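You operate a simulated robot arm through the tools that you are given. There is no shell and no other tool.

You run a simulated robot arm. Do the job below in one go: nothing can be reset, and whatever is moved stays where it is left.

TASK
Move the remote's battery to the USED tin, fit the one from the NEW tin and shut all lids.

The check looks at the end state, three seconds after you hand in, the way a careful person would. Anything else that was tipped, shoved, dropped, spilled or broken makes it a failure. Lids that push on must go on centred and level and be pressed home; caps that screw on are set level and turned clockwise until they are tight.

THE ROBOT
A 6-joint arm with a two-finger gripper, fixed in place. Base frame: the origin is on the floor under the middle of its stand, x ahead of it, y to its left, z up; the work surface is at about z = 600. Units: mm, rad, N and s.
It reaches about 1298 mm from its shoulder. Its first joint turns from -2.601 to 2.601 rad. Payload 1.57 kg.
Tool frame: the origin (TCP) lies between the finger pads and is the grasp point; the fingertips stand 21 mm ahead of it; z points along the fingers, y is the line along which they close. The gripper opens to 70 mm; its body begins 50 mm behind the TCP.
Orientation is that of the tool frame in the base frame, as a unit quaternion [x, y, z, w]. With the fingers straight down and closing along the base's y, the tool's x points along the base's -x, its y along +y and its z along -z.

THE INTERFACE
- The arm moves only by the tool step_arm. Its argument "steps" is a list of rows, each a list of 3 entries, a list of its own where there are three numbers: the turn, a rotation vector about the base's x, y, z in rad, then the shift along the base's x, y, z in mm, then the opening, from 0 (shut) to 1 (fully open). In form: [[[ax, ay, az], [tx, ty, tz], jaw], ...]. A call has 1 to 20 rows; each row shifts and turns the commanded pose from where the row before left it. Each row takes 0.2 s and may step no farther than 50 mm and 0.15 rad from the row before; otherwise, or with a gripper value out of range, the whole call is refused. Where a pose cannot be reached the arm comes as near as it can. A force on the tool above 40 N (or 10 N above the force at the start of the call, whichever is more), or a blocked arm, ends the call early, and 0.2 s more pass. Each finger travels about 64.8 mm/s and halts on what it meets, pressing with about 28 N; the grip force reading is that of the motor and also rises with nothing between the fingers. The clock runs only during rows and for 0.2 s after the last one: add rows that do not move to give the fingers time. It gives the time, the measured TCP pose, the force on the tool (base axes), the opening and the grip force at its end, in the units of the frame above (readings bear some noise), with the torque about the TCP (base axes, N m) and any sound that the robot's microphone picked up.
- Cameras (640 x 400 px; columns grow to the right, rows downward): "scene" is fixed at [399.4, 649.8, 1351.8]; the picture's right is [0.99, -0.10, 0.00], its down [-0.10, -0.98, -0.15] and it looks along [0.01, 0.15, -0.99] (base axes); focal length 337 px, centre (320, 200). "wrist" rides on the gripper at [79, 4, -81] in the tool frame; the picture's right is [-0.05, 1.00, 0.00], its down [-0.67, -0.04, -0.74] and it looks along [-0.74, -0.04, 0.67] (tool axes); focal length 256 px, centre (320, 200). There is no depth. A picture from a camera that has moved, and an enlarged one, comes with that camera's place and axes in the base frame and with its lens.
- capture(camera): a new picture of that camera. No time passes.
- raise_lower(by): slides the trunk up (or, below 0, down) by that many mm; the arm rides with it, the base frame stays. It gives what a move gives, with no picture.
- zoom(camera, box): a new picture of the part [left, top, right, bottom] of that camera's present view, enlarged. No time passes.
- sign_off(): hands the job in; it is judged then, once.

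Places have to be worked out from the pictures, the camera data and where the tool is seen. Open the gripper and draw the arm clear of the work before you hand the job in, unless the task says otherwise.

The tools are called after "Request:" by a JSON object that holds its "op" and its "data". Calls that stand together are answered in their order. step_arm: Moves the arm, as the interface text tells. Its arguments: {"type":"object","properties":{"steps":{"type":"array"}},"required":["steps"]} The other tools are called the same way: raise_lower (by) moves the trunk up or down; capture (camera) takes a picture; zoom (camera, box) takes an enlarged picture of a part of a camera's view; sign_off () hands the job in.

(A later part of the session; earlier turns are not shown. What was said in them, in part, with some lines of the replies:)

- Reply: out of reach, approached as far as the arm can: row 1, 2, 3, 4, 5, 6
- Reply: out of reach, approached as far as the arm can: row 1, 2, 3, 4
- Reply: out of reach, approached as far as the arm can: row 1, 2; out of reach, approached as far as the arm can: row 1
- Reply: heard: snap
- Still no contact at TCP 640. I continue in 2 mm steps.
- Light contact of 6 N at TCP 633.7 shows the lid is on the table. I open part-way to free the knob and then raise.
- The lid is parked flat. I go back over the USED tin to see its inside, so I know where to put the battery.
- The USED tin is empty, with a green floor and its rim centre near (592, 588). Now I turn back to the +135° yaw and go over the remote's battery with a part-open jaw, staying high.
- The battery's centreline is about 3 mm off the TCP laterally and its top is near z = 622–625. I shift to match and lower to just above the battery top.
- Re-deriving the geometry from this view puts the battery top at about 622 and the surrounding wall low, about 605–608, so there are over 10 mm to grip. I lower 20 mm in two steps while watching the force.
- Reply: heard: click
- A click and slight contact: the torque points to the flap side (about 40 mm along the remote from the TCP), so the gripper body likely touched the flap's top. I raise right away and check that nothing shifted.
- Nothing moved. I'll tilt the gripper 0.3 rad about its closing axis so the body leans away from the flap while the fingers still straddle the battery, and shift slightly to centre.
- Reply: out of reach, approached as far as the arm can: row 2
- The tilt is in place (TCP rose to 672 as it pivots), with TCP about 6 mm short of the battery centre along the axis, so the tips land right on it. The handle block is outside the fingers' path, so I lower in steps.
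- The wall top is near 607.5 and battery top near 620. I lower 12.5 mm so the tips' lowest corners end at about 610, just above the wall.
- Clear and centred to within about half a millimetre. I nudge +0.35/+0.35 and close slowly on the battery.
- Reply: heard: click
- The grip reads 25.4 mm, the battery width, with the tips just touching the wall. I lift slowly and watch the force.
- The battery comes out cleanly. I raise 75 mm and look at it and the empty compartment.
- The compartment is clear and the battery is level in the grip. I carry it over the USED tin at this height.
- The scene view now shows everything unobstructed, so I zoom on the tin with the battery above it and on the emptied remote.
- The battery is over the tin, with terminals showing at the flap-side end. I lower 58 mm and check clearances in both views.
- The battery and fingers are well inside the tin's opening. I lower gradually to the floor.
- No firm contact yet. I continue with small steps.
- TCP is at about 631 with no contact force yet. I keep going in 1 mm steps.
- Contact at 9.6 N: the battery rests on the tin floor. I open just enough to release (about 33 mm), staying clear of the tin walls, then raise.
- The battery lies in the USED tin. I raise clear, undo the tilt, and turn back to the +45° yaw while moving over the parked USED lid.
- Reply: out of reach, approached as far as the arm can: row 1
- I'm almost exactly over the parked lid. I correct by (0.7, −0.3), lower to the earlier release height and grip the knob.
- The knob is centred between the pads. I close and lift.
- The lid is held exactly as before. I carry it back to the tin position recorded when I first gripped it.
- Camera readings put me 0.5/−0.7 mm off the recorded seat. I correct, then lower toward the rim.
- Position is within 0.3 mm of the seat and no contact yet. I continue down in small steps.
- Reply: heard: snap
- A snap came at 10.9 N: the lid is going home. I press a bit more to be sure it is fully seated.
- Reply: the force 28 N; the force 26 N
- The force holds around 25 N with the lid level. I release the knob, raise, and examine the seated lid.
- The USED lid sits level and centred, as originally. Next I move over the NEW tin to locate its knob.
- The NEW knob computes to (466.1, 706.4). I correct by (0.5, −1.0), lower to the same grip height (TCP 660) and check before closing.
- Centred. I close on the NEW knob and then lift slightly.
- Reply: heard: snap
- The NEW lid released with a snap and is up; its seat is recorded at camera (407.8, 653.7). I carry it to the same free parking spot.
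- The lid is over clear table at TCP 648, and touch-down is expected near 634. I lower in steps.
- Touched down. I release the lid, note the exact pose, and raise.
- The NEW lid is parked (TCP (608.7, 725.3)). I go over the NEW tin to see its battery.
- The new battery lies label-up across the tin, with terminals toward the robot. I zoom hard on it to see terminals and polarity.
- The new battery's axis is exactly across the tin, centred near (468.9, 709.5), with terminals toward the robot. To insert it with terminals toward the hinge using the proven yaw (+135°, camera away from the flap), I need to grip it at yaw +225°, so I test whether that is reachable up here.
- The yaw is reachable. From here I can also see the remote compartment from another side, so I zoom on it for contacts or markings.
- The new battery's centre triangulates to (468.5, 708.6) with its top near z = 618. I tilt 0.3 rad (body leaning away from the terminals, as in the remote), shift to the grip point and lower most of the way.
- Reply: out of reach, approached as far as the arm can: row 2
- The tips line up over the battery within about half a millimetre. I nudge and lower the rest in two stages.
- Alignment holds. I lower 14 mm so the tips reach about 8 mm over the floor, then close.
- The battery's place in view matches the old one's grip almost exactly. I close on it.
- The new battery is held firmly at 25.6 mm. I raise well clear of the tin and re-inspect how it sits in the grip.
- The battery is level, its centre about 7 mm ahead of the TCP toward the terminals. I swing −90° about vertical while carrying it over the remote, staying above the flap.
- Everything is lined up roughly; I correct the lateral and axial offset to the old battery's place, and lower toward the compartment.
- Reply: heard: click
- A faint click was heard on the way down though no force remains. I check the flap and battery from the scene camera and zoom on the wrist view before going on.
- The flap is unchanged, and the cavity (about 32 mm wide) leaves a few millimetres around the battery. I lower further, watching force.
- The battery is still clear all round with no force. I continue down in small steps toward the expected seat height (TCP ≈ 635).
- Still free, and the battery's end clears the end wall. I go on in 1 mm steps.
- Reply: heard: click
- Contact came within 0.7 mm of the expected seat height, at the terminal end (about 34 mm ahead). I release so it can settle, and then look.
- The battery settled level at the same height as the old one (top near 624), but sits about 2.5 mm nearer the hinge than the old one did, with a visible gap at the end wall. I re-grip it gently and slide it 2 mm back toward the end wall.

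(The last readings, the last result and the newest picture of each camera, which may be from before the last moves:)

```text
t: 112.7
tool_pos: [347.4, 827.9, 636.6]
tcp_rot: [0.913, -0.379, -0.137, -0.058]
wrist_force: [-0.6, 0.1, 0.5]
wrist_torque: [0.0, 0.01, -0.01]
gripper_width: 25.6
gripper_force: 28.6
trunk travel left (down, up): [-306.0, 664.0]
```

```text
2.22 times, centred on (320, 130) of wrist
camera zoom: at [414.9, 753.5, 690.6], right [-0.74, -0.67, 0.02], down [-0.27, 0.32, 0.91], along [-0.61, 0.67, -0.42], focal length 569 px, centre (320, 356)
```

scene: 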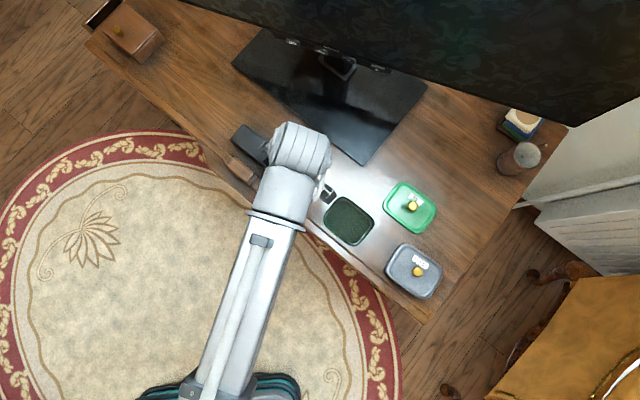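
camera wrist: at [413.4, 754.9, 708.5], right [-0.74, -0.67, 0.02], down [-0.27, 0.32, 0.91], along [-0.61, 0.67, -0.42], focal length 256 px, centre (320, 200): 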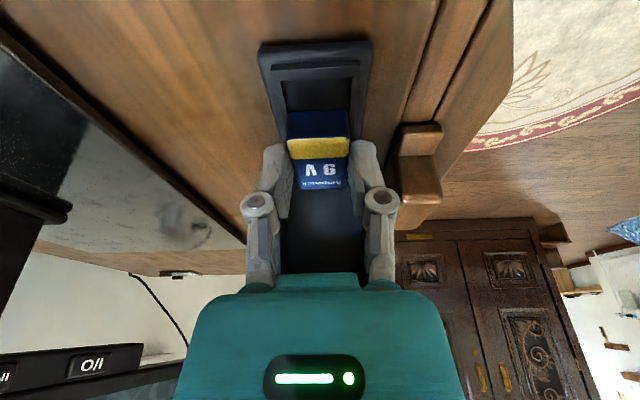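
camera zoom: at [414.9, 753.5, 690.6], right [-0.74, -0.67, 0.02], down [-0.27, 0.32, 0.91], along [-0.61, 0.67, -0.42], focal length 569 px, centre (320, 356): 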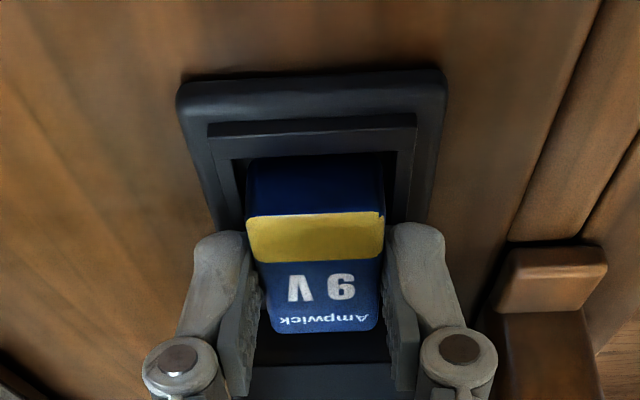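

The battery slid without any resistance and now almost meets the end wall. I release, raise, and check again.

Request:
{"op": "step_arm", "data": {"steps": [[[0, 0, 0], [0, 0, 0], 0.38], [[0, 0, 0], [0, 0, 0], 0.44], [[0, 0, 0], [0, 0, 0], 0.5], [[0, 0, 0], [0, 0, 0], 0.5]]}}

Request:
{"op": "raise_lower", "data": {"by": 21}}

Request:
{"op": "zoom", "data": {"camera": "wrist", "box": [250, 40, 390, 220]}}

```text
t: 113.7
tool_pos: [346.6, 827.8, 636.5]
tcp_rot: [0.914, -0.379, -0.137, -0.058]
wrist_force: [-0.1, -0.1, 0.0]
wrist_torque: [0.0, -0.01, 0.0]
gripper_width: 34.8
gripper_force: 0.1
trunk travel left (down, up): [-306.0, 664.0]
```

```text
t: 114.3
tool_pos: [347.3, 827.1, 658.3]
tcp_rot: [0.914, -0.378, -0.137, -0.057]
wrist_force: [-0.2, -0.1, -0.2]
wrist_torque: [0.0, 0.01, -0.03]
gripper_width: 34.9
gripper_force: 0.0
trunk travel left (down, up): [-327.0, 643.0]
```

```text
2.22 times, centred on (320, 130) of wrist
camera zoom: at [414.9, 753.6, 711.6], right [-0.74, -0.67, 0.02], down [-0.27, 0.32, 0.91], along [-0.61, 0.67, -0.42], focal length 569 px, centre (320, 356)
```

zoom: 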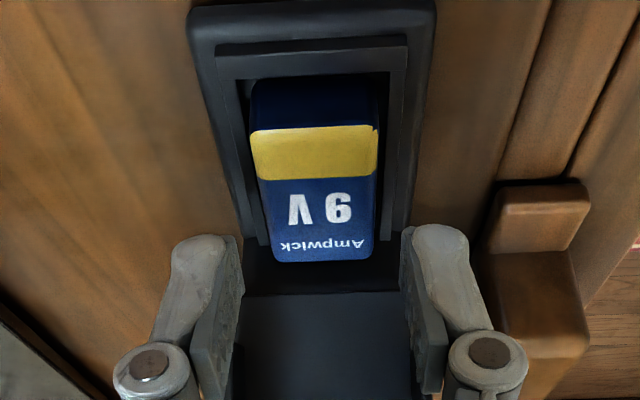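

The new battery now occupies the same place as the old one (s −18 to 26, level). Next comes the flap: I close the jaw, raise, remove the tilt and move behind the flap, high above it.

Request:
{"op": "raise_lower", "data": {"by": 95}}

Request:
{"op": "step_arm", "data": {"steps": [[[-0.106, -0.106, 0], [0, 0, 0], 0.3], [[-0.106, -0.106, 0], [0, 0, 0], 0.1], [[0, 0, 0], [-20, 20, 0], 0], [[0, 0, 0], [-20, 20, 0], 0], [[0, 0, 0], [-19, 19, 0], 0], [[0, 0, 0], [0, 0, 0], 0]]}}

Request:
{"op": "capture", "data": {"camera": "wrist"}}

Request:
{"op": "zoom", "data": {"camera": "wrist", "box": [230, 0, 410, 200]}}

Request:
{"op": "capture", "data": {"camera": "scene"}}

```text
t: 115.6
tool_pos: [347.2, 827.6, 751.1]
tcp_rot: [0.913, -0.379, -0.137, -0.058]
wrist_force: [-0.5, -0.6, -0.5]
wrist_torque: [-0.02, 0.01, 0.04]
gripper_width: 35.0
gripper_force: 0.0
trunk travel left (down, up): [-422.0, 548.0]
```

```text
t: 117.0
tool_pos: [289.7, 886.3, 745.1]
tcp_rot: [0.924, -0.383, 0.0, 0.0]
wrist_force: [0.8, 0.9, 0.6]
wrist_torque: [-0.02, -0.01, 0.01]
gripper_width: 0.0
gripper_force: 27.8
out of reach, approached as far as the arm can: row 1
trunk travel left (down, up): [-422.0, 548.0]
```

```text
taken
camera wrist: at [341.8, 827.4, 825.3], right [-0.74, -0.67, 0.0], down [-0.45, 0.5, 0.74], along [-0.5, 0.55, -0.67], focal length 256 px, centre (320, 200)
```

wrist: 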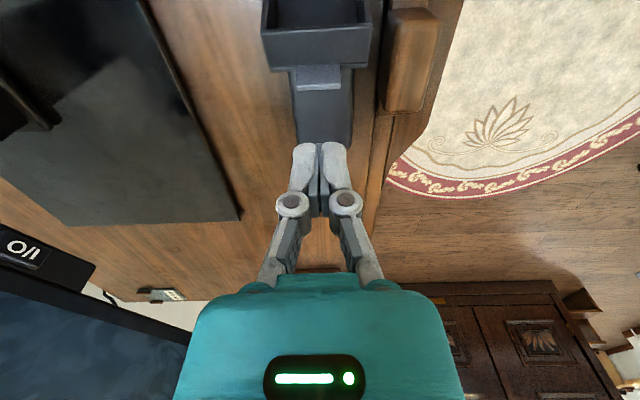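

```text
2.00 times, centred on (320, 100) of wrist
camera zoom: at [341.8, 827.4, 825.3], right [-0.74, -0.67, 0.0], down [-0.45, 0.5, 0.74], along [-0.5, 0.55, -0.67], focal length 512 px, centre (320, 400)
```

zoom: 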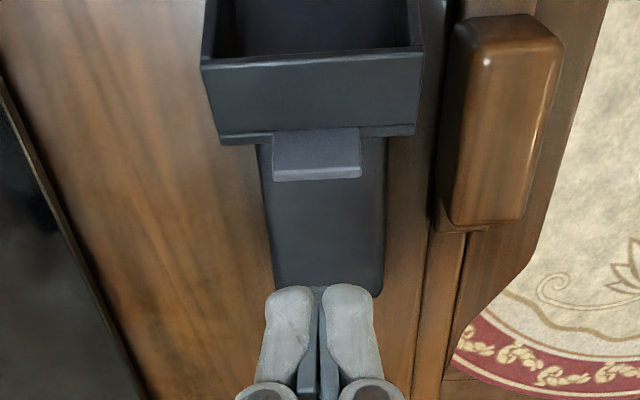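

```text
taken
```

scene: 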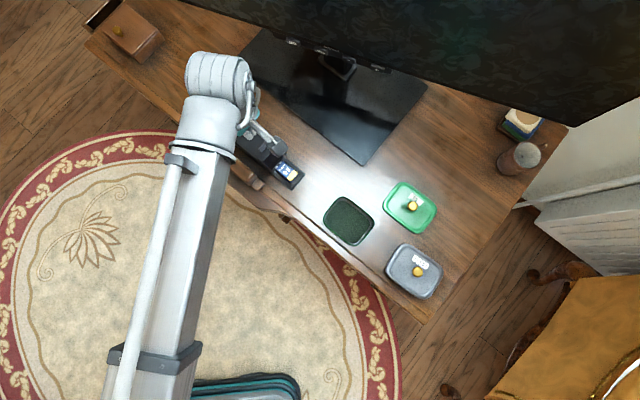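

I'm behind the flap (TCP s ≈ 82 along the remote axis), its thumb tab tip near s = 60, z = 700. I lower the closed fingers to tip z ≈ 668 behind it, clear by about 10 mm.

Request:
{"op": "raise_lower", "data": {"by": -55}}

Request:
{"op": "capture", "data": {"camera": "wrist"}}

Request:
{"op": "zoom", "data": {"camera": "wrist", "box": [230, 0, 410, 200]}}

```text
t: 118.0
tool_pos: [288.5, 886.6, 690.4]
tcp_rot: [0.924, -0.382, 0.001, 0.0]
wrist_force: [-0.1, -0.1, -0.2]
wrist_torque: [-0.02, -0.01, 0.0]
gripper_width: 0.0
gripper_force: 27.7
trunk travel left (down, up): [-367.0, 603.0]
```

```text
taken
camera wrist: at [342.0, 827.3, 770.3], right [-0.74, -0.67, 0.0], down [-0.45, 0.5, 0.74], along [-0.5, 0.55, -0.67], focal length 256 px, centre (320, 200)
```

wrist: 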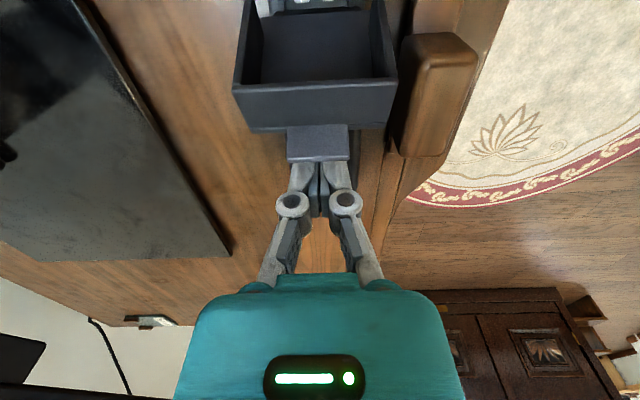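

```text
2.00 times, centred on (320, 100) of wrist
camera zoom: at [342.0, 827.3, 770.3], right [-0.74, -0.67, 0.0], down [-0.45, 0.5, 0.74], along [-0.5, 0.55, -0.67], focal length 512 px, centre (320, 400)
```

zoom: 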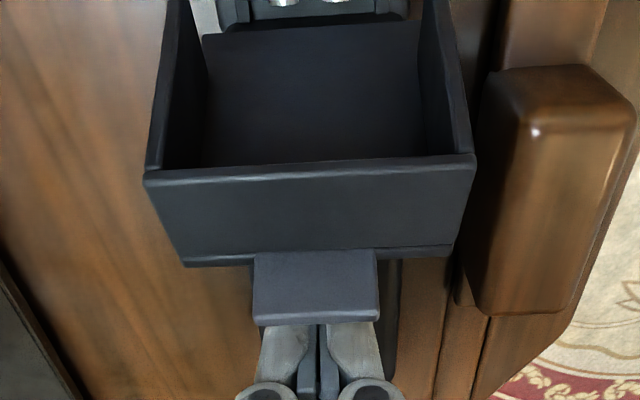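

Now I have the flap's geometry: hinge near (s 43, z 630), plate top near (53, 690), tab tip (61, 699). I push slowly toward the battery side, 5 mm per row, for 25 mm and look.

Request:
{"op": "step_arm", "data": {"steps": [[[0, 0, 0], [3.54, -3.54, 0], 0], [[0, 0, 0], [3.54, -3.54, 0], 0], [[0, 0, 0], [3.54, -3.54, 0], 0], [[0, 0, 0], [3.54, -3.54, 0], 0], [[0, 0, 0], [3.54, -3.54, 0], 0]]}}

Request:
{"op": "capture", "data": {"camera": "wrist"}}

```text
t: 119.2
tool_pos: [306.4, 868.6, 690.7]
tcp_rot: [0.924, -0.383, 0.0, 0.0]
wrist_force: [-0.1, 0.7, -0.9]
wrist_torque: [-0.02, 0.02, -0.02]
gripper_width: 0.0
gripper_force: 28.3
trunk travel left (down, up): [-367.0, 603.0]
```

```text
taken
camera wrist: at [359.5, 809.5, 770.3], right [-0.74, -0.67, 0.0], down [-0.45, 0.5, 0.74], along [-0.5, 0.55, -0.67], focal length 256 px, centre (320, 200)
```

wrist: 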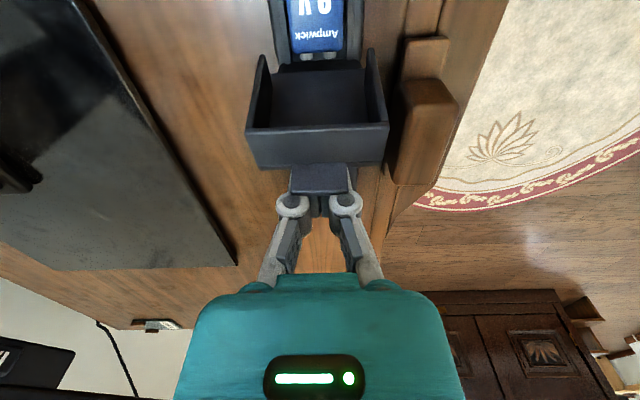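

The flap is already following (lean reduced to about 6°) with negligible force. I continue another 25 mm past vertical.

Request:
{"op": "step_arm", "data": {"steps": [[[0, 0, 0], [3.54, -3.54, 0], 0], [[0, 0, 0], [3.54, -3.54, 0], 0], [[0, 0, 0], [3.54, -3.54, 0], 0], [[0, 0, 0], [3.54, -3.54, 0], 0], [[0, 0, 0], [3.54, -3.54, 0], 0]]}}

Request:
{"op": "capture", "data": {"camera": "wrist"}}

Request:
{"op": "zoom", "data": {"camera": "scene", "box": [210, 100, 330, 200]}}

```text
t: 120.4
tool_pos: [324.6, 851.3, 689.9]
tcp_rot: [0.924, -0.383, 0.0, 0.001]
wrist_force: [-0.1, 0.4, -0.1]
wrist_torque: [0.0, -0.03, -0.02]
gripper_width: 0.0
gripper_force: 28.0
trunk travel left (down, up): [-367.0, 603.0]
```

```text
taken
camera wrist: at [377.0, 792.3, 770.3], right [-0.74, -0.67, 0.0], down [-0.45, 0.5, 0.74], along [-0.5, 0.55, -0.67], focal length 256 px, centre (320, 200)
```

wrist: 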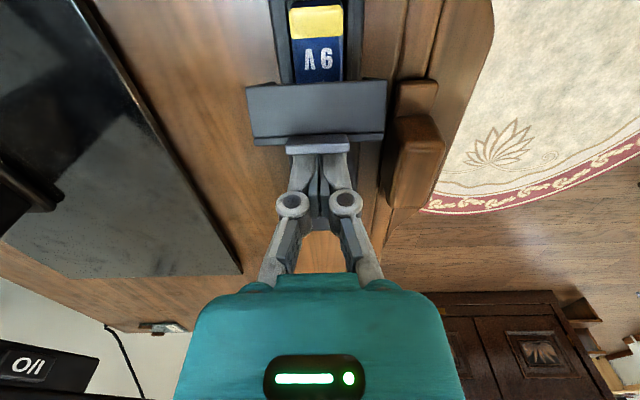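

```text
4.00 times, centred on (270, 150) of scene
camera zoom: at [399.4, 649.8, 1351.8], right [0.99, -0.1, 0.0], down [-0.1, -0.98, -0.15], along [0.01, 0.15, -0.99], focal length 1347 px, centre (520, 400)
```

zoom: 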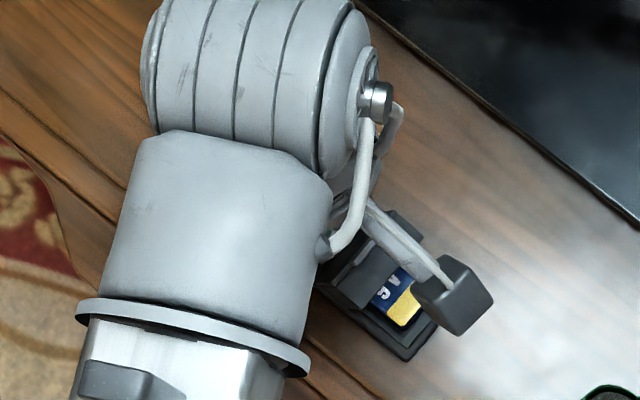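

The flap now leans forward about 28° over the battery. I move 20 mm further, then lower the fingertips on it.

Request:
{"op": "step_arm", "data": {"steps": [[[0, 0, 0], [3.54, -3.54, 0], 0], [[0, 0, 0], [3.54, -3.54, 0], 0], [[0, 0, 0], [3.54, -3.54, 0], 0], [[0, 0, 0], [3.54, -3.54, 0], 0]]}}

Request:
{"op": "capture", "data": {"camera": "wrist"}}

```text
t: 121.4
tool_pos: [337.7, 837.2, 688.9]
tcp_rot: [0.924, -0.383, 0.0, 0.0]
wrist_force: [-0.2, -0.5, 0.3]
wrist_torque: [0.01, 0.01, -0.01]
gripper_width: 0.1
gripper_force: 28.0
trunk travel left (down, up): [-367.0, 603.0]
```

```text
taken
camera wrist: at [391.1, 777.9, 770.3], right [-0.74, -0.67, 0.0], down [-0.45, 0.5, 0.74], along [-0.5, 0.55, -0.67], focal length 256 px, centre (320, 200)
```

wrist: 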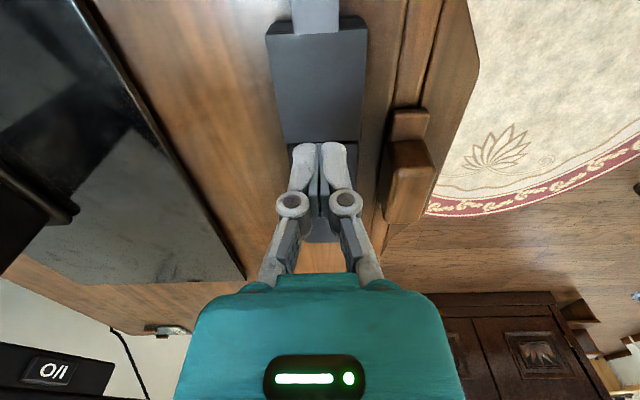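

The flap swung shut on its own. I zoom to see whether it is fully down before pressing it home.

Request:
{"op": "zoom", "data": {"camera": "wrist", "box": [220, 0, 420, 170]}}

Request:
{"op": "zoom", "data": {"camera": "scene", "box": [210, 100, 330, 200]}}

```text
2.35 times, centred on (320, 85) of wrist
camera zoom: at [391.1, 777.9, 770.3], right [-0.74, -0.67, 0.0], down [-0.45, 0.5, 0.74], along [-0.5, 0.55, -0.67], focal length 602 px, centre (320, 471)
```

zoom: 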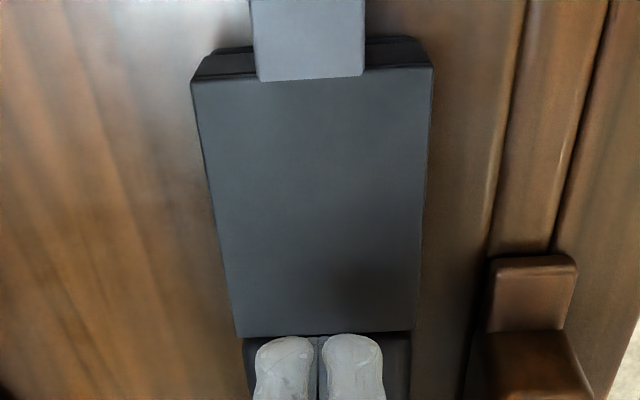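

```text
4.00 times, centred on (270, 150) of scene
camera zoom: at [399.4, 649.8, 1351.8], right [0.99, -0.1, 0.0], down [-0.1, -0.98, -0.15], along [0.01, 0.15, -0.99], focal length 1347 px, centre (520, 400)
```

zoom: 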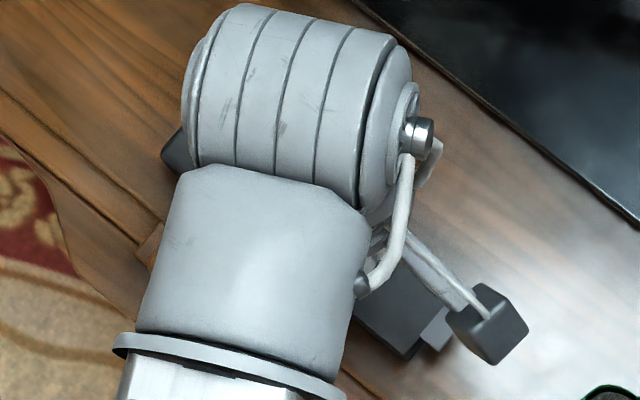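

The lid lies over the battery, free edge near s = −30. I move the closed fingertips over its free half (s ≈ −17) and press down gradually.

Request:
{"op": "step_arm", "data": {"steps": [[[0, 0, 0], [6.8, -6.8, 0], 0], [[0, 0, 0], [6.8, -6.8, 0], 0], [[0, 0, 0], [6.8, -6.8, 0], 0], [[0, 0, 0], [0, 0, 0], 0]]}}

Request:
{"op": "raise_lower", "data": {"by": -28}}

Request:
{"op": "capture", "data": {"camera": "wrist"}}

Request:
{"op": "zoom", "data": {"camera": "wrist", "box": [230, 40, 410, 200]}}

```text
t: 122.4
tool_pos: [357.3, 816.2, 688.6]
tcp_rot: [0.924, -0.383, 0.0, 0.0]
wrist_force: [-0.3, 1.3, -0.1]
wrist_torque: [-0.02, 0.0, 0.0]
gripper_width: 0.2
gripper_force: 28.0
trunk travel left (down, up): [-367.0, 603.0]
```

```text
t: 123.1
tool_pos: [358.1, 816.1, 662.0]
tcp_rot: [0.924, -0.383, -0.001, -0.001]
wrist_force: [0.7, 0.4, 0.1]
wrist_torque: [-0.02, 0.01, -0.01]
gripper_width: 0.0
gripper_force: 28.5
trunk travel left (down, up): [-339.0, 631.0]
```

```text
taken
camera wrist: at [410.7, 756.8, 742.3], right [-0.74, -0.67, 0.0], down [-0.45, 0.5, 0.74], along [-0.5, 0.55, -0.67], focal length 256 px, centre (320, 200)
```

wrist: 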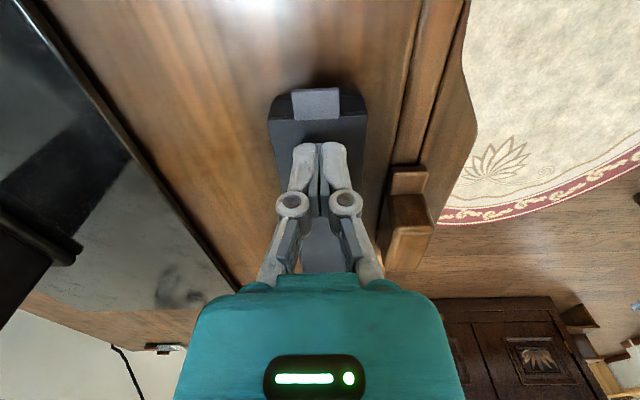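

```text
2.50 times, centred on (320, 120) of wrist
camera zoom: at [410.7, 756.8, 742.3], right [-0.74, -0.67, 0.0], down [-0.45, 0.5, 0.74], along [-0.5, 0.55, -0.67], focal length 640 px, centre (320, 400)
```

zoom: 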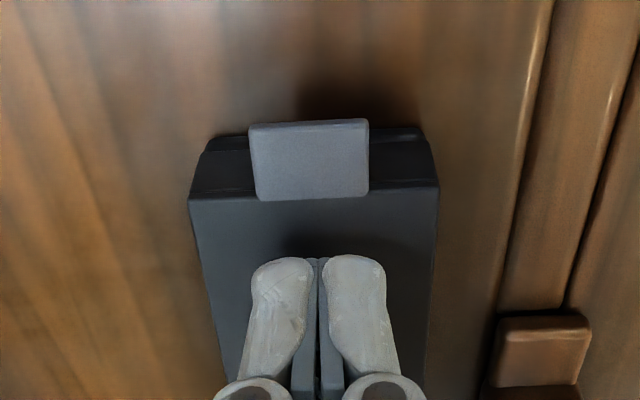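

Tips are about 8–10 mm over the lid. I lower in small steps to contact and press.

Request:
{"op": "raise_lower", "data": {"by": -5}}

Request:
{"op": "raise_lower", "data": {"by": -2}}

Request:
{"op": "raise_lower", "data": {"by": -2}}

Request:
{"op": "raise_lower", "data": {"by": -1}}

```text
t: 123.7
tool_pos: [358.0, 815.2, 655.5]
tcp_rot: [0.924, -0.383, 0.0, 0.0]
wrist_force: [-0.3, 0.3, 0.3]
wrist_torque: [0.01, 0.05, -0.02]
gripper_width: 0.0
gripper_force: 28.2
trunk travel left (down, up): [-334.0, 636.0]
```

```text
t: 124.2
tool_pos: [357.6, 816.2, 654.3]
tcp_rot: [0.924, -0.382, -0.001, 0.0]
wrist_force: [0.0, -0.3, 0.3]
wrist_torque: [-0.01, 0.01, 0.0]
gripper_width: 0.0
gripper_force: 28.4
trunk travel left (down, up): [-332.0, 638.0]
```

```text
t: 124.7
tool_pos: [357.1, 815.5, 651.8]
tcp_rot: [0.924, -0.382, 0.0, 0.0]
wrist_force: [0.4, -0.5, 0.2]
wrist_torque: [-0.01, 0.0, 0.0]
gripper_width: 0.0
gripper_force: 27.4
trunk travel left (down, up): [-330.0, 640.0]
```

```text
t: 125.2
tool_pos: [358.2, 816.4, 650.2]
tcp_rot: [0.924, -0.383, 0.0, 0.0]
wrist_force: [0.0, -0.6, -0.1]
wrist_torque: [-0.02, 0.03, -0.04]
gripper_width: 0.1
gripper_force: 28.1
trunk travel left (down, up): [-329.0, 641.0]
```

Request:
{"op": "raise_lower", "data": {"by": -1.5}}

Request:
{"op": "raise_lower", "data": {"by": -1.5}}

Request:
{"op": "zoom", "data": {"camera": "wrist", "box": [230, 60, 410, 220]}}

```text
t: 125.7
tool_pos: [358.1, 815.9, 649.4]
tcp_rot: [0.924, -0.383, 0.0, 0.0]
wrist_force: [-0.4, 1.8, 4.7]
wrist_torque: [0.02, 0.01, 0.02]
gripper_width: 5.8
gripper_force: 27.8
trunk travel left (down, up): [-328.0, 642.0]
```

```text
t: 126.2
tool_pos: [358.1, 814.5, 649.5]
tcp_rot: [0.924, -0.383, 0.0, -0.001]
wrist_force: [-0.2, 3.5, 15.7]
wrist_torque: [0.15, 0.05, -0.01]
gripper_width: 6.0
gripper_force: 28.1
trunk travel left (down, up): [-326.0, 644.0]
heard: click
```

```text
2.50 times, centred on (320, 140) of wrist
camera zoom: at [410.4, 756.5, 730.4], right [-0.74, -0.67, 0.0], down [-0.45, 0.5, 0.75], along [-0.5, 0.55, -0.67], focal length 640 px, centre (320, 350)
```

zoom: 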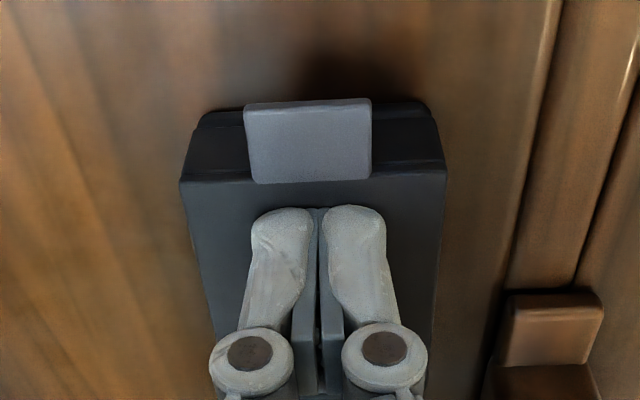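

A click at about 16 N: the latch probably caught. I press a little more to be certain.

Request:
{"op": "raise_lower", "data": {"by": -1}}

Request:
{"op": "raise_lower", "data": {"by": -1}}

Request:
{"op": "zoom", "data": {"camera": "wrist", "box": [230, 60, 410, 220]}}

```text
t: 126.7
tool_pos: [358.8, 816.6, 647.9]
tcp_rot: [0.924, -0.382, 0.0, -0.001]
wrist_force: [1.4, 7.5, 23.8]
wrist_torque: [0.26, 0.08, -0.1]
gripper_width: 6.2
gripper_force: 28.1
trunk travel left (down, up): [-325.0, 645.0]
```

```text
t: 127.2
tool_pos: [356.4, 815.5, 648.4]
tcp_rot: [0.924, -0.382, 0.001, -0.001]
wrist_force: [2.5, 8.7, 34.3]
wrist_torque: [0.32, 0.13, 0.0]
gripper_width: 6.1
gripper_force: 27.8
trunk travel left (down, up): [-324.0, 646.0]
```

```text
2.50 times, centred on (320, 140) of wrist
camera zoom: at [410.1, 755.8, 729.5], right [-0.74, -0.67, 0.0], down [-0.45, 0.49, 0.75], along [-0.5, 0.56, -0.67], focal length 640 px, centre (320, 350)
```

zoom: 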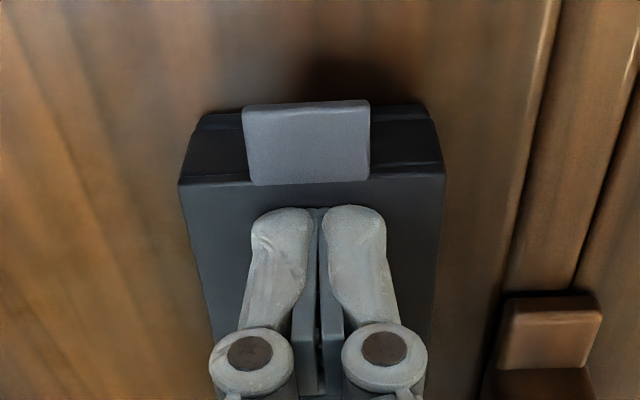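

Pressed to 34 N with no further movement. I back off and look at the closed remote.

Request:
{"op": "raise_lower", "data": {"by": 50}}

Request:
{"op": "capture", "data": {"camera": "wrist"}}

Request:
{"op": "zoom", "data": {"camera": "wrist", "box": [230, 0, 410, 180]}}

```text
t: 128.2
tool_pos: [356.9, 814.5, 696.6]
tcp_rot: [0.924, -0.383, 0.0, 0.001]
wrist_force: [0.1, 0.1, -1.0]
wrist_torque: [-0.01, 0.02, 0.01]
gripper_width: 0.0
gripper_force: 27.9
trunk travel left (down, up): [-374.0, 596.0]
```

```text
taken
camera wrist: at [410.7, 756.8, 777.3], right [-0.74, -0.67, 0.0], down [-0.45, 0.5, 0.74], along [-0.5, 0.55, -0.67], focal length 256 px, centre (320, 200)
```

wrist: 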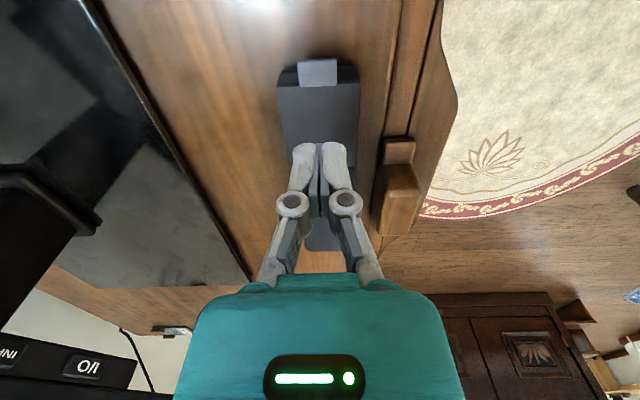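

```text
2.22 times, centred on (320, 90) of wrist
camera zoom: at [410.7, 756.8, 777.3], right [-0.74, -0.67, 0.0], down [-0.45, 0.5, 0.74], along [-0.5, 0.55, -0.67], focal length 569 px, centre (320, 444)
```

zoom: 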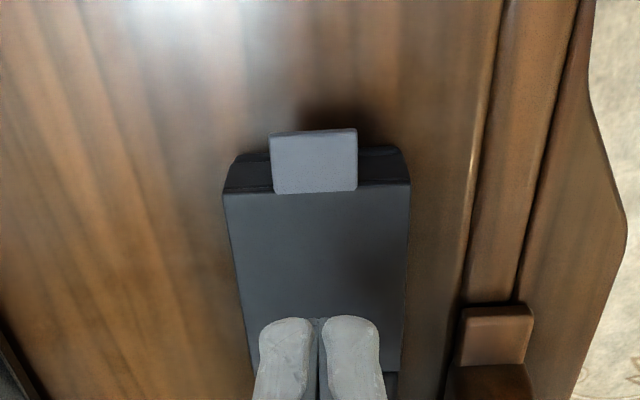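

The lid looks shut. I take a side view on the way to the lid job: raise, rotate to +45° and go to the earlier side-view pose.

Request:
{"op": "raise_lower", "data": {"by": 22}}

Request:
{"op": "step_arm", "data": {"steps": [[[0, 0, -0.1428], [-7, -4, 0], 0], [[0, 0, -0.1428], [-7, -4, 0], 0], [[0, 0, -0.1428], [-7, -4, 0], 0], [[0, 0, -0.1428], [-7, -4, 0], 0], [[0, 0, -0.1428], [-7, -4, 0], 0.2], [[0, 0, -0.1428], [-7, -4, 0], 0.4], [[0, 0, -0.1428], [-7, -4, 0], 0.6], [[0, 0, -0.1428], [-7, -4, 0], 0.8], [[0, 0, -0.1428], [-7, -4, 0], 1], [[0, 0, -0.1428], [-7, -4, 0], 1], [[0, 0, -0.1428], [-7, -4, 0], 1], [[0, 0, 0], [0, 0, 0], 1]]}}

Request:
{"op": "capture", "data": {"camera": "wrist"}}

Request:
{"op": "zoom", "data": {"camera": "wrist", "box": [240, 110, 420, 250]}}

Request:
{"op": "zoom", "data": {"camera": "scene", "box": [225, 110, 325, 200]}}

```text
t: 128.8
tool_pos: [358.2, 816.0, 719.2]
tcp_rot: [0.924, -0.382, 0.0, 0.0]
wrist_force: [0.0, 0.3, -0.7]
wrist_torque: [-0.01, 0.0, -0.01]
gripper_width: 0.0
gripper_force: 27.8
trunk travel left (down, up): [-396.0, 574.0]
```

```text
t: 131.4
tool_pos: [280.6, 771.6, 719.2]
tcp_rot: [-0.383, 0.924, 0.0, -0.001]
wrist_force: [0.2, 1.0, 0.3]
wrist_torque: [0.02, -0.01, 0.01]
gripper_width: 70.2
gripper_force: 0.0
trunk travel left (down, up): [-396.0, 574.0]
```

```text
taken
camera wrist: at [220.9, 718.8, 799.3], right [-0.67, 0.74, 0.0], down [0.5, 0.45, 0.74], along [0.55, 0.5, -0.67], focal length 256 px, centre (320, 200)
```

wrist: 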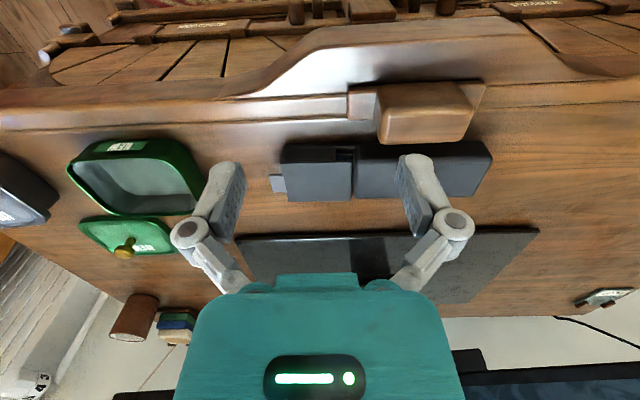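

```text
2.86 times, centred on (330, 180) of wrist
camera zoom: at [220.9, 718.8, 799.3], right [-0.67, 0.74, 0.0], down [0.5, 0.45, 0.74], along [0.55, 0.5, -0.67], focal length 731 px, centre (291, 257)
```

zoom: 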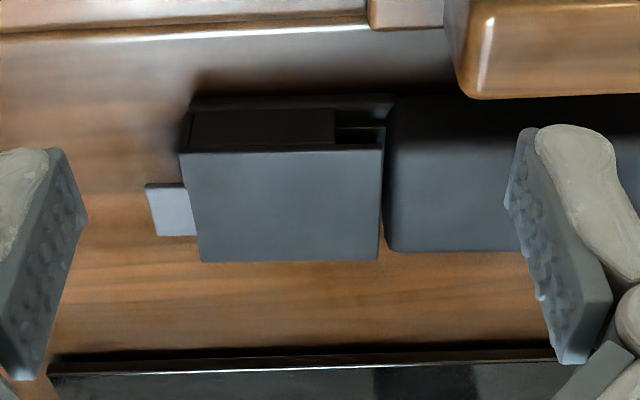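

```text
4.44 times, centred on (275, 155) of scene
camera zoom: at [399.4, 649.8, 1351.8], right [0.99, -0.1, 0.0], down [-0.1, -0.98, -0.15], along [0.01, 0.15, -0.99], focal length 1497 px, centre (520, 400)
```

zoom: 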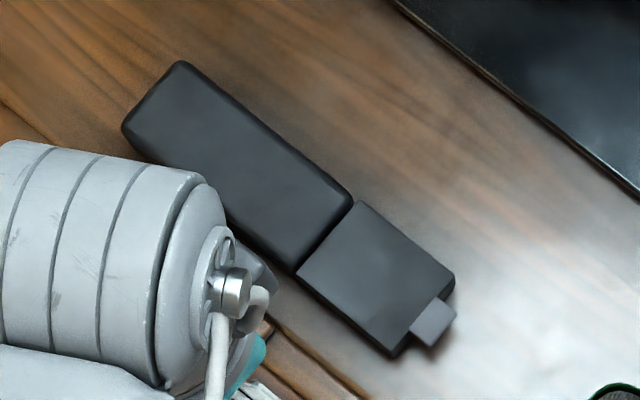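

The remote lid is flat, level and aligned with the body. Now I go to the parked NEW lid.

Request:
{"op": "step_arm", "data": {"steps": [[[0, 0, 0], [41.14, -5.81, 0], 1], [[0, 0, 0], [41.14, -5.81, 0], 1], [[0, 0, 0], [41.14, -5.81, 0], 1], [[0, 0, 0], [41.14, -5.81, 0], 1], [[0, 0, 0], [41.14, -5.81, 0], 0.9], [[0, 0, 0], [41.14, -5.81, 0], 0.8], [[0, 0, 0], [41.14, -5.81, 0], 0.7], [[0, 0, 0], [41.14, -5.81, 0], 0.7], [[0, 0, 0], [0, 0, 0], 0.7], [[0, 0, 0], [0, 0, 0], 0.7]]}}

Request:
{"op": "capture", "data": {"camera": "wrist"}}

Request:
{"op": "zoom", "data": {"camera": "scene", "box": [225, 110, 385, 250]}}

```text
t: 133.6
tool_pos: [608.7, 724.1, 718.2]
tcp_rot: [-0.382, 0.924, -0.001, 0.0]
wrist_force: [-0.1, 0.0, 0.1]
wrist_torque: [0.02, 0.02, 0.03]
gripper_width: 49.0
gripper_force: 0.0
trunk travel left (down, up): [-396.0, 574.0]
```

```text
taken
camera wrist: at [548.3, 671.2, 799.3], right [-0.67, 0.74, 0.0], down [0.5, 0.45, 0.74], along [0.55, 0.5, -0.67], focal length 256 px, centre (320, 200)
```

wrist: 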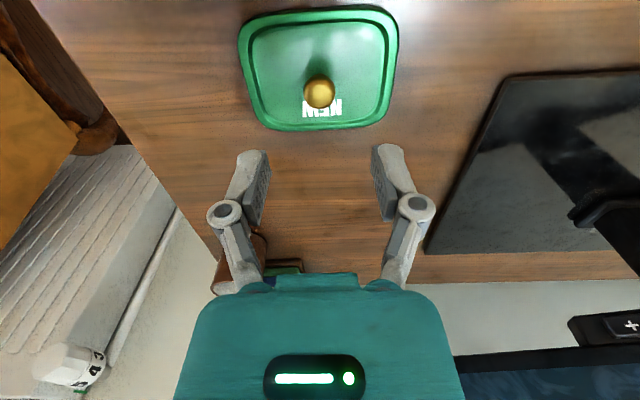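

```text
2.86 times, centred on (305, 180) of scene
camera zoom: at [399.4, 649.8, 1351.8], right [0.99, -0.1, 0.0], down [-0.1, -0.98, -0.15], along [0.01, 0.15, -0.99], focal length 962 px, centre (363, 257)
```

zoom: 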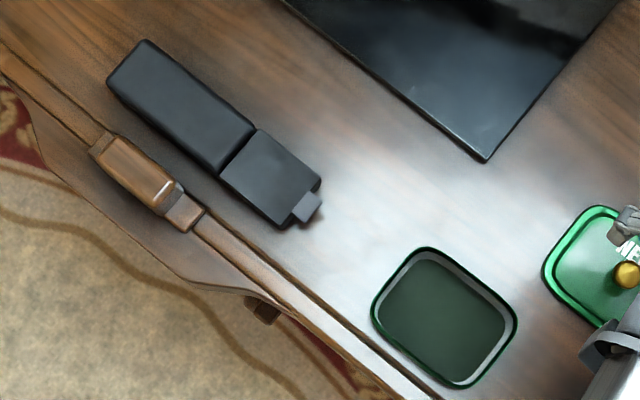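

The remote looks properly closed from above. I correct by (1.7, 1.1) to the lid's recorded place, lower and grip the knob.

Request:
{"op": "step_arm", "data": {"steps": [[[0, 0, 0], [1.7, 1.1, 0], 0.7], [[0, 0, 0], [0, 0, 0], 0.7], [[0, 0, 0], [0, 0, 0], 0.7]]}}

Request:
{"op": "raise_lower", "data": {"by": -72}}

Request:
{"op": "raise_lower", "data": {"by": -12}}

Request:
{"op": "zoom", "data": {"camera": "wrist", "box": [200, 80, 440, 260]}}

```text
t: 134.4
tool_pos: [609.4, 726.6, 718.6]
tcp_rot: [-0.383, 0.924, -0.001, 0.0]
wrist_force: [0.1, 0.2, -0.4]
wrist_torque: [-0.01, 0.0, -0.02]
gripper_width: 49.0
gripper_force: 0.1
trunk travel left (down, up): [-396.0, 574.0]
```

```text
t: 135.5
tool_pos: [610.5, 725.6, 646.7]
tcp_rot: [-0.382, 0.924, 0.0, -0.001]
wrist_force: [-0.4, 0.7, 0.4]
wrist_torque: [-0.01, 0.01, -0.02]
gripper_width: 49.0
gripper_force: 0.0
trunk travel left (down, up): [-324.0, 646.0]
```

```text
t: 136.1
tool_pos: [611.2, 725.8, 634.7]
tcp_rot: [-0.383, 0.924, 0.0, 0.0]
wrist_force: [-0.1, 0.1, -0.3]
wrist_torque: [0.0, -0.02, 0.0]
gripper_width: 48.8
gripper_force: 0.0
trunk travel left (down, up): [-312.0, 658.0]
```

```text
2.22 times, centred on (320, 170) of wrist
camera zoom: at [550.6, 672.7, 715.3], right [-0.67, 0.74, 0.0], down [0.5, 0.45, 0.74], along [0.55, 0.5, -0.67], focal length 569 px, centre (320, 267)
```

zoom: 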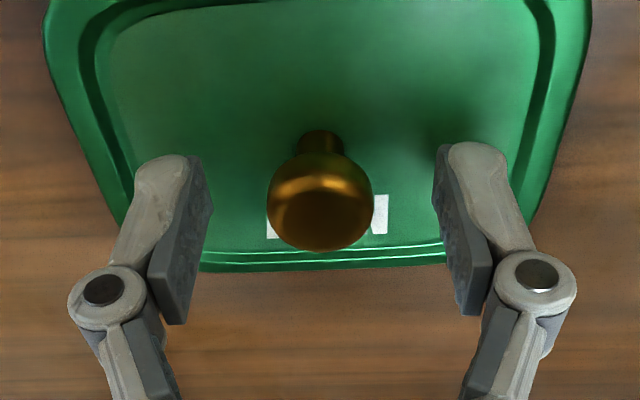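

Within 0.7 mm of the earlier grip. I close and lift the lid.

Request:
{"op": "step_arm", "data": {"steps": [[[0, 0, 0], [0, 0, 0], 0.5], [[0, 0, 0], [0, 0, 0], 0.38], [[0, 0, 0], [0, 0, 0], 0.3], [[0, 0, 0], [0, 0, 0], 0.2], [[0, 0, 0], [0, 0, 0], 0.1], [[0, 0, 0], [0, 0, 0], 0.1]]}}

Request:
{"op": "raise_lower", "data": {"by": 72}}

Request:
{"op": "capture", "data": {"camera": "wrist"}}

```text
t: 137.5
tool_pos: [610.6, 724.8, 635.2]
tcp_rot: [-0.383, 0.924, 0.0, 0.0]
wrist_force: [1.1, 1.3, 1.6]
wrist_torque: [0.0, 0.0, 0.04]
gripper_width: 19.3
gripper_force: 28.3
trunk travel left (down, up): [-312.0, 658.0]
```

```text
t: 138.6
tool_pos: [610.2, 726.8, 706.4]
tcp_rot: [-0.383, 0.924, -0.001, -0.001]
wrist_force: [-0.2, -0.2, -0.7]
wrist_torque: [-0.02, -0.03, 0.02]
gripper_width: 19.1
gripper_force: 27.9
trunk travel left (down, up): [-384.0, 586.0]
```

```text
taken
camera wrist: at [550.7, 672.8, 787.2], right [-0.67, 0.74, 0.0], down [0.5, 0.45, 0.74], along [0.55, 0.5, -0.67], focal length 256 px, centre (320, 200)
```

wrist: 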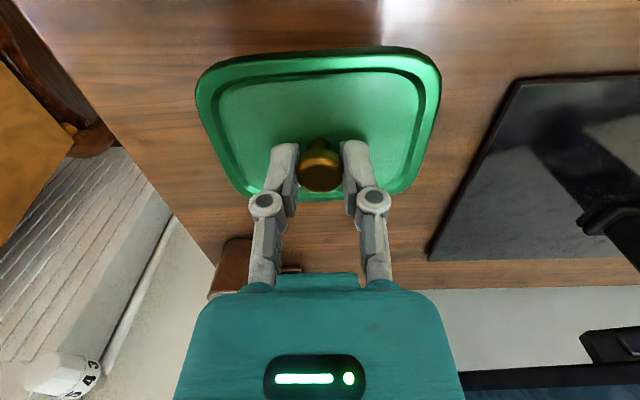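

Held just as before. I carry it back to the NEW tin's recorded seat.

Request:
{"op": "step_arm", "data": {"steps": [[[0, 0, 0], [-17.79, -2.32, 0], 0.1], [[0, 0, 0], [-17.79, -2.32, 0], 0.1], [[0, 0, 0], [-17.79, -2.32, 0], 0.1], [[0, 0, 0], [-17.79, -2.32, 0], 0.1], [[0, 0, 0], [-17.79, -2.33, 0], 0.1], [[0, 0, 0], [-17.79, -2.33, 0], 0.1], [[0, 0, 0], [-17.78, -2.33, 0], 0.1], [[0, 0, 0], [-17.78, -2.33, 0], 0.1], [[0, 0, 0], [0, 0, 0], 0.1], [[0, 0, 0], [0, 0, 0], 0.1]]}}

Request:
{"op": "raise_lower", "data": {"by": -30}}

Request:
{"op": "capture", "data": {"camera": "wrist"}}

```text
t: 140.8
tool_pos: [466.9, 705.3, 705.3]
tcp_rot: [-0.383, 0.924, 0.0, -0.001]
wrist_force: [0.8, 0.5, -1.4]
wrist_torque: [0.02, 0.03, 0.01]
gripper_width: 19.5
gripper_force: 28.1
trunk travel left (down, up): [-384.0, 586.0]
```

```text
t: 141.6
tool_pos: [468.0, 706.0, 675.8]
tcp_rot: [-0.382, 0.924, 0.0, 0.0]
wrist_force: [-0.7, -0.5, -0.4]
wrist_torque: [0.02, -0.02, -0.01]
gripper_width: 19.2
gripper_force: 28.6
trunk travel left (down, up): [-354.0, 616.0]
```

```text
taken
camera wrist: at [408.3, 652.9, 757.3], right [-0.67, 0.74, 0.0], down [0.5, 0.45, 0.74], along [0.55, 0.5, -0.67], focal length 256 px, centre (320, 200)
```

wrist: 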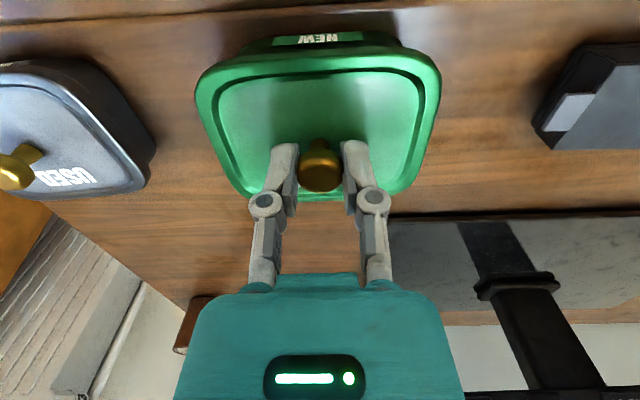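

I need a +1.3 mm correction in y. I apply it, lower 10 mm and verify before the final descent.

Request:
{"op": "step_arm", "data": {"steps": [[[0, 0, 0], [0.1, 1.3, 0], 0.1], [[0, 0, 0], [0, 0, 0], 0.1], [[0, 0, 0], [0, 0, 0], 0.1]]}}

Request:
{"op": "raise_lower", "data": {"by": -10}}

Request:
{"op": "capture", "data": {"camera": "wrist"}}

```text
t: 142.4
tool_pos: [467.4, 706.8, 676.5]
tcp_rot: [-0.382, 0.924, 0.0, 0.0]
wrist_force: [-0.6, 0.6, -1.1]
wrist_torque: [0.01, 0.0, 0.01]
gripper_width: 19.4
gripper_force: 27.9
trunk travel left (down, up): [-354.0, 616.0]
```

```text
t: 143.0
tool_pos: [467.6, 707.7, 666.4]
tcp_rot: [-0.383, 0.924, 0.0, 0.0]
wrist_force: [-1.1, -0.2, -0.9]
wrist_torque: [0.0, 0.01, 0.01]
gripper_width: 19.2
gripper_force: 28.5
trunk travel left (down, up): [-344.0, 626.0]
```

```text
taken
camera wrist: at [408.5, 654.2, 747.3], right [-0.67, 0.74, 0.0], down [0.5, 0.45, 0.74], along [0.55, 0.5, -0.67], focal length 256 px, centre (320, 200)
```

wrist: 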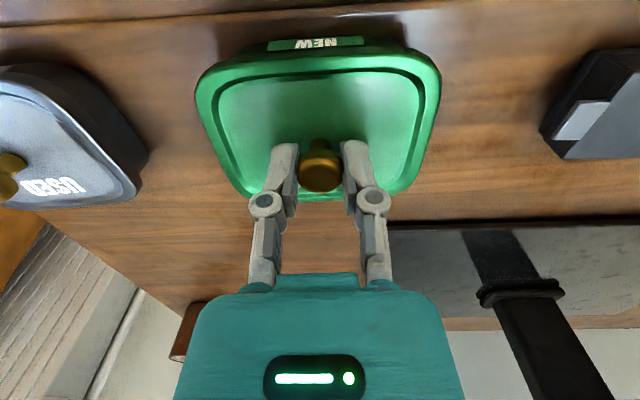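

Aligned to 0.1 mm of the target. I lower in small steps until it snaps home.

Request:
{"op": "raise_lower", "data": {"by": -4}}

Request:
{"op": "raise_lower", "data": {"by": -1.5}}

Request:
{"op": "raise_lower", "data": {"by": -1}}

Request:
{"op": "raise_lower", "data": {"by": -1}}

```text
t: 143.5
tool_pos: [467.9, 707.3, 662.4]
tcp_rot: [-0.383, 0.924, 0.0, -0.001]
wrist_force: [-0.1, -0.4, -1.4]
wrist_torque: [-0.01, -0.02, 0.01]
gripper_width: 19.4
gripper_force: 28.3
trunk travel left (down, up): [-340.0, 630.0]
```

```text
t: 144.0
tool_pos: [467.8, 708.3, 660.7]
tcp_rot: [-0.383, 0.924, 0.0, 0.0]
wrist_force: [-0.5, -0.1, 0.1]
wrist_torque: [-0.04, 0.01, -0.02]
gripper_width: 19.7
gripper_force: 28.1
trunk travel left (down, up): [-339.0, 631.0]
```

```text
t: 144.5
tool_pos: [467.0, 708.0, 659.5]
tcp_rot: [-0.383, 0.924, 0.0, -0.001]
wrist_force: [0.0, -0.4, -0.8]
wrist_torque: [-0.04, 0.05, -0.01]
gripper_width: 19.3
gripper_force: 28.1
trunk travel left (down, up): [-338.0, 632.0]
```

```text
t: 145.0
tool_pos: [467.6, 706.5, 659.5]
tcp_rot: [-0.383, 0.924, 0.0, 0.0]
wrist_force: [-0.1, 2.2, 10.2]
wrist_torque: [0.02, 0.03, 0.01]
gripper_width: 19.2
gripper_force: 28.0
trunk travel left (down, up): [-337.0, 633.0]
heard: snap
```

Snapped in at 10 N, just as the USED lid did. I press to about 25 N to make sure it is home.

Request:
{"op": "raise_lower", "data": {"by": -1}}

Request:
{"op": "raise_lower", "data": {"by": -0.7}}

Request:
{"op": "step_arm", "data": {"steps": [[[0, 0, 0], [0, 0, 0], 0.33], [[0, 0, 0], [0, 0, 0], 0.42], [[0, 0, 0], [0, 0, 0], 0.5], [[0, 0, 0], [0, 0, 0], 0.6]]}}

Request:
{"op": "raise_lower", "data": {"by": 60}}

Request:
{"op": "zoom", "data": {"camera": "wrist", "box": [200, 0, 440, 170]}}

```text
t: 145.5
tool_pos: [467.3, 707.5, 658.4]
tcp_rot: [-0.382, 0.924, 0.0, 0.001]
wrist_force: [3.6, 7.8, 25.0]
wrist_torque: [0.08, -0.02, -0.02]
gripper_width: 19.6
gripper_force: 27.8
trunk travel left (down, up): [-336.0, 634.0]
```

```text
t: 146.1
tool_pos: [467.4, 706.3, 658.4]
tcp_rot: [-0.383, 0.924, 0.0, 0.001]
wrist_force: [4.1, 8.0, 26.0]
wrist_torque: [0.11, -0.09, 0.0]
gripper_width: 19.2
gripper_force: 28.3
trunk travel left (down, up): [-335.0, 635.0]
```

```text
t: 147.1
tool_pos: [468.5, 707.5, 657.3]
tcp_rot: [-0.382, 0.924, 0.0, 0.0]
wrist_force: [0.2, -0.2, 1.7]
wrist_torque: [-0.01, 0.0, 0.0]
gripper_width: 41.7
gripper_force: 0.0
trunk travel left (down, up): [-335.0, 635.0]
```

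```text
t: 148.1
tool_pos: [467.4, 707.7, 717.7]
tcp_rot: [-0.383, 0.924, 0.0, 0.0]
wrist_force: [-0.8, 0.2, 1.0]
wrist_torque: [0.03, 0.04, 0.0]
gripper_width: 41.6
gripper_force: 0.1
trunk travel left (down, up): [-395.0, 575.0]
```

```text
2.35 times, centred on (320, 85) of wrist
camera zoom: at [408.5, 654.2, 798.1], right [-0.67, 0.74, 0.0], down [0.5, 0.45, 0.74], along [0.55, 0.5, -0.67], focal length 602 px, centre (320, 471)
```

zoom: 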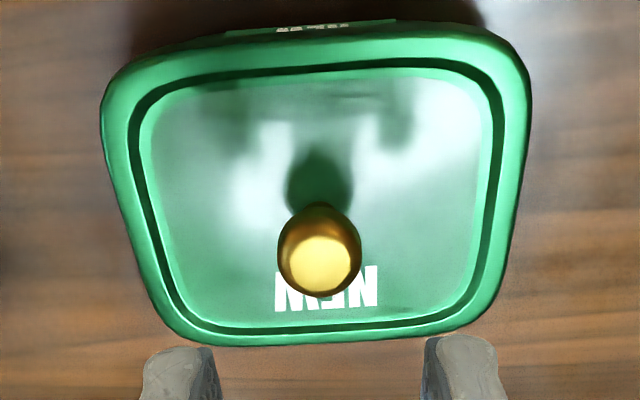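

The NEW lid is seated level. I raise the arm well clear and pull it back, then check the whole scene.

Request:
{"op": "raise_lower", "data": {"by": 190}}

Request:
{"op": "step_arm", "data": {"steps": [[[0, 0, 0], [-25, -40, 0], 1], [[0, 0, 0], [-25, -40, 0], 1], [[0, 0, 0], [-25, -40, 0], 1], [[0, 0, 0], [-25, -40, 0], 1], [[0, 0, 0], [-25, -40, 0], 1], [[0, 0, 0], [-25, -40, 0], 1]]}}

Request:
{"op": "capture", "data": {"camera": "scene"}}

Request:
{"op": "zoom", "data": {"camera": "scene", "box": [225, 110, 325, 200]}}

Request:
{"op": "zoom", "data": {"camera": "scene", "box": [300, 170, 460, 310]}}

Request:
{"op": "capture", "data": {"camera": "wrist"}}

```text
t: 150.1
tool_pos: [467.2, 707.3, 906.4]
tcp_rot: [-0.382, 0.924, -0.001, 0.0]
wrist_force: [-0.1, 0.9, -0.1]
wrist_torque: [0.01, 0.0, -0.04]
gripper_width: 42.1
gripper_force: 0.0
trunk travel left (down, up): [-585.0, 385.0]
```

```text
t: 151.5
tool_pos: [316.9, 467.0, 907.7]
tcp_rot: [-0.382, 0.924, 0.0, 0.0]
wrist_force: [0.2, 0.9, -1.2]
wrist_torque: [-0.02, 0.01, -0.04]
gripper_width: 70.0
gripper_force: 0.0
trunk travel left (down, up): [-585.0, 385.0]
```

```text
taken
```

scene: 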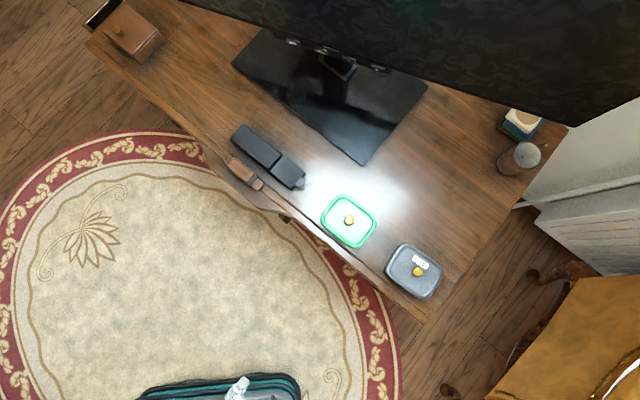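

```text
4.44 times, centred on (275, 155) of scene
camera zoom: at [399.4, 649.8, 1351.8], right [0.99, -0.1, 0.0], down [-0.1, -0.98, -0.15], along [0.01, 0.15, -0.99], focal length 1497 px, centre (520, 400)
```

zoom: 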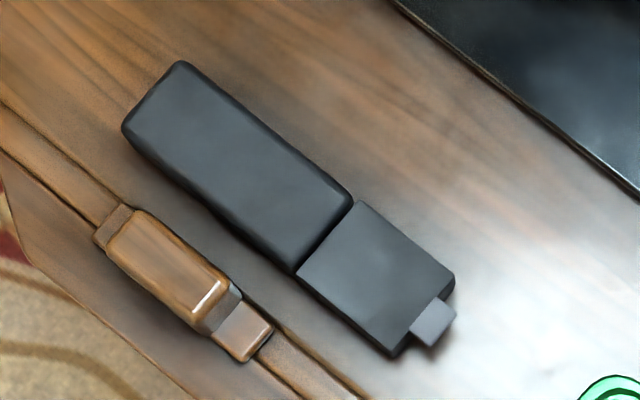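

```text
2.86 times, centred on (380, 240) of scene
camera zoom: at [399.4, 649.8, 1351.8], right [0.99, -0.1, 0.0], down [-0.1, -0.98, -0.15], along [0.01, 0.15, -0.99], focal length 962 px, centre (149, 86)
```

zoom: 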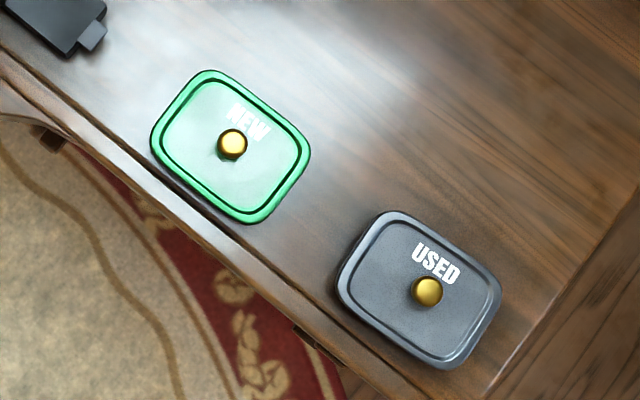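

```text
taken
camera wrist: at [257.7, 412.9, 988.2], right [-0.67, 0.74, 0.0], down [0.5, 0.45, 0.74], along [0.55, 0.5, -0.67], focal length 256 px, centre (320, 200)
```

wrist: 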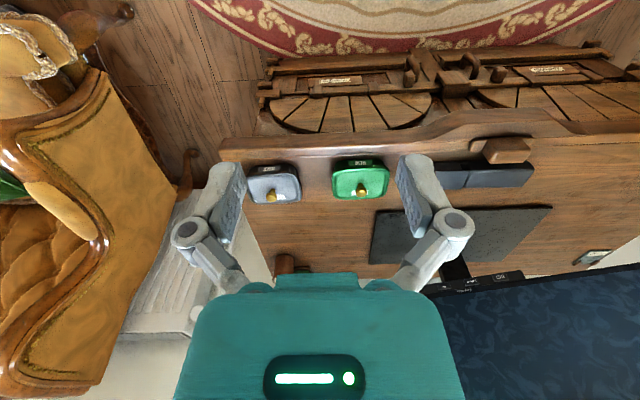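

All lids are on and level, the remote is closed in its original place, nothing else has moved, and the gripper is open and well clear. I hand the job in.

Request:
{"op": "sign_off", "data": {}}

```text
The job is handed in.
```

The job is handed in: the remote's old battery is in the USED tin, the new one is fitted, and both tins and the remote are shut.

- **Old battery:** it lies flat in the USED tin, and that lid snapped back on, centred and level.
- **New battery:** it sits level in the same spot as the old one, with its terminals toward the hinge as the old one's were. Its two terminals look identical and the compartment shows no polarity marks, so I matched direction only.
- **Remote lid:** I pressed it to about 34 N. A click came at about 16 N, which I take to be the latch, and from the side the lid looks flush with the body.
- **NEW tin:** it is empty, and its lid snapped back on, centred and level.

On my first try for the old battery, the gripper body lightly touched the open remote flap (about 2.5 N). I backed off at once and nothing had shifted. The final pictures show nothing else moved, and the arm is raised clear with the gripper open.
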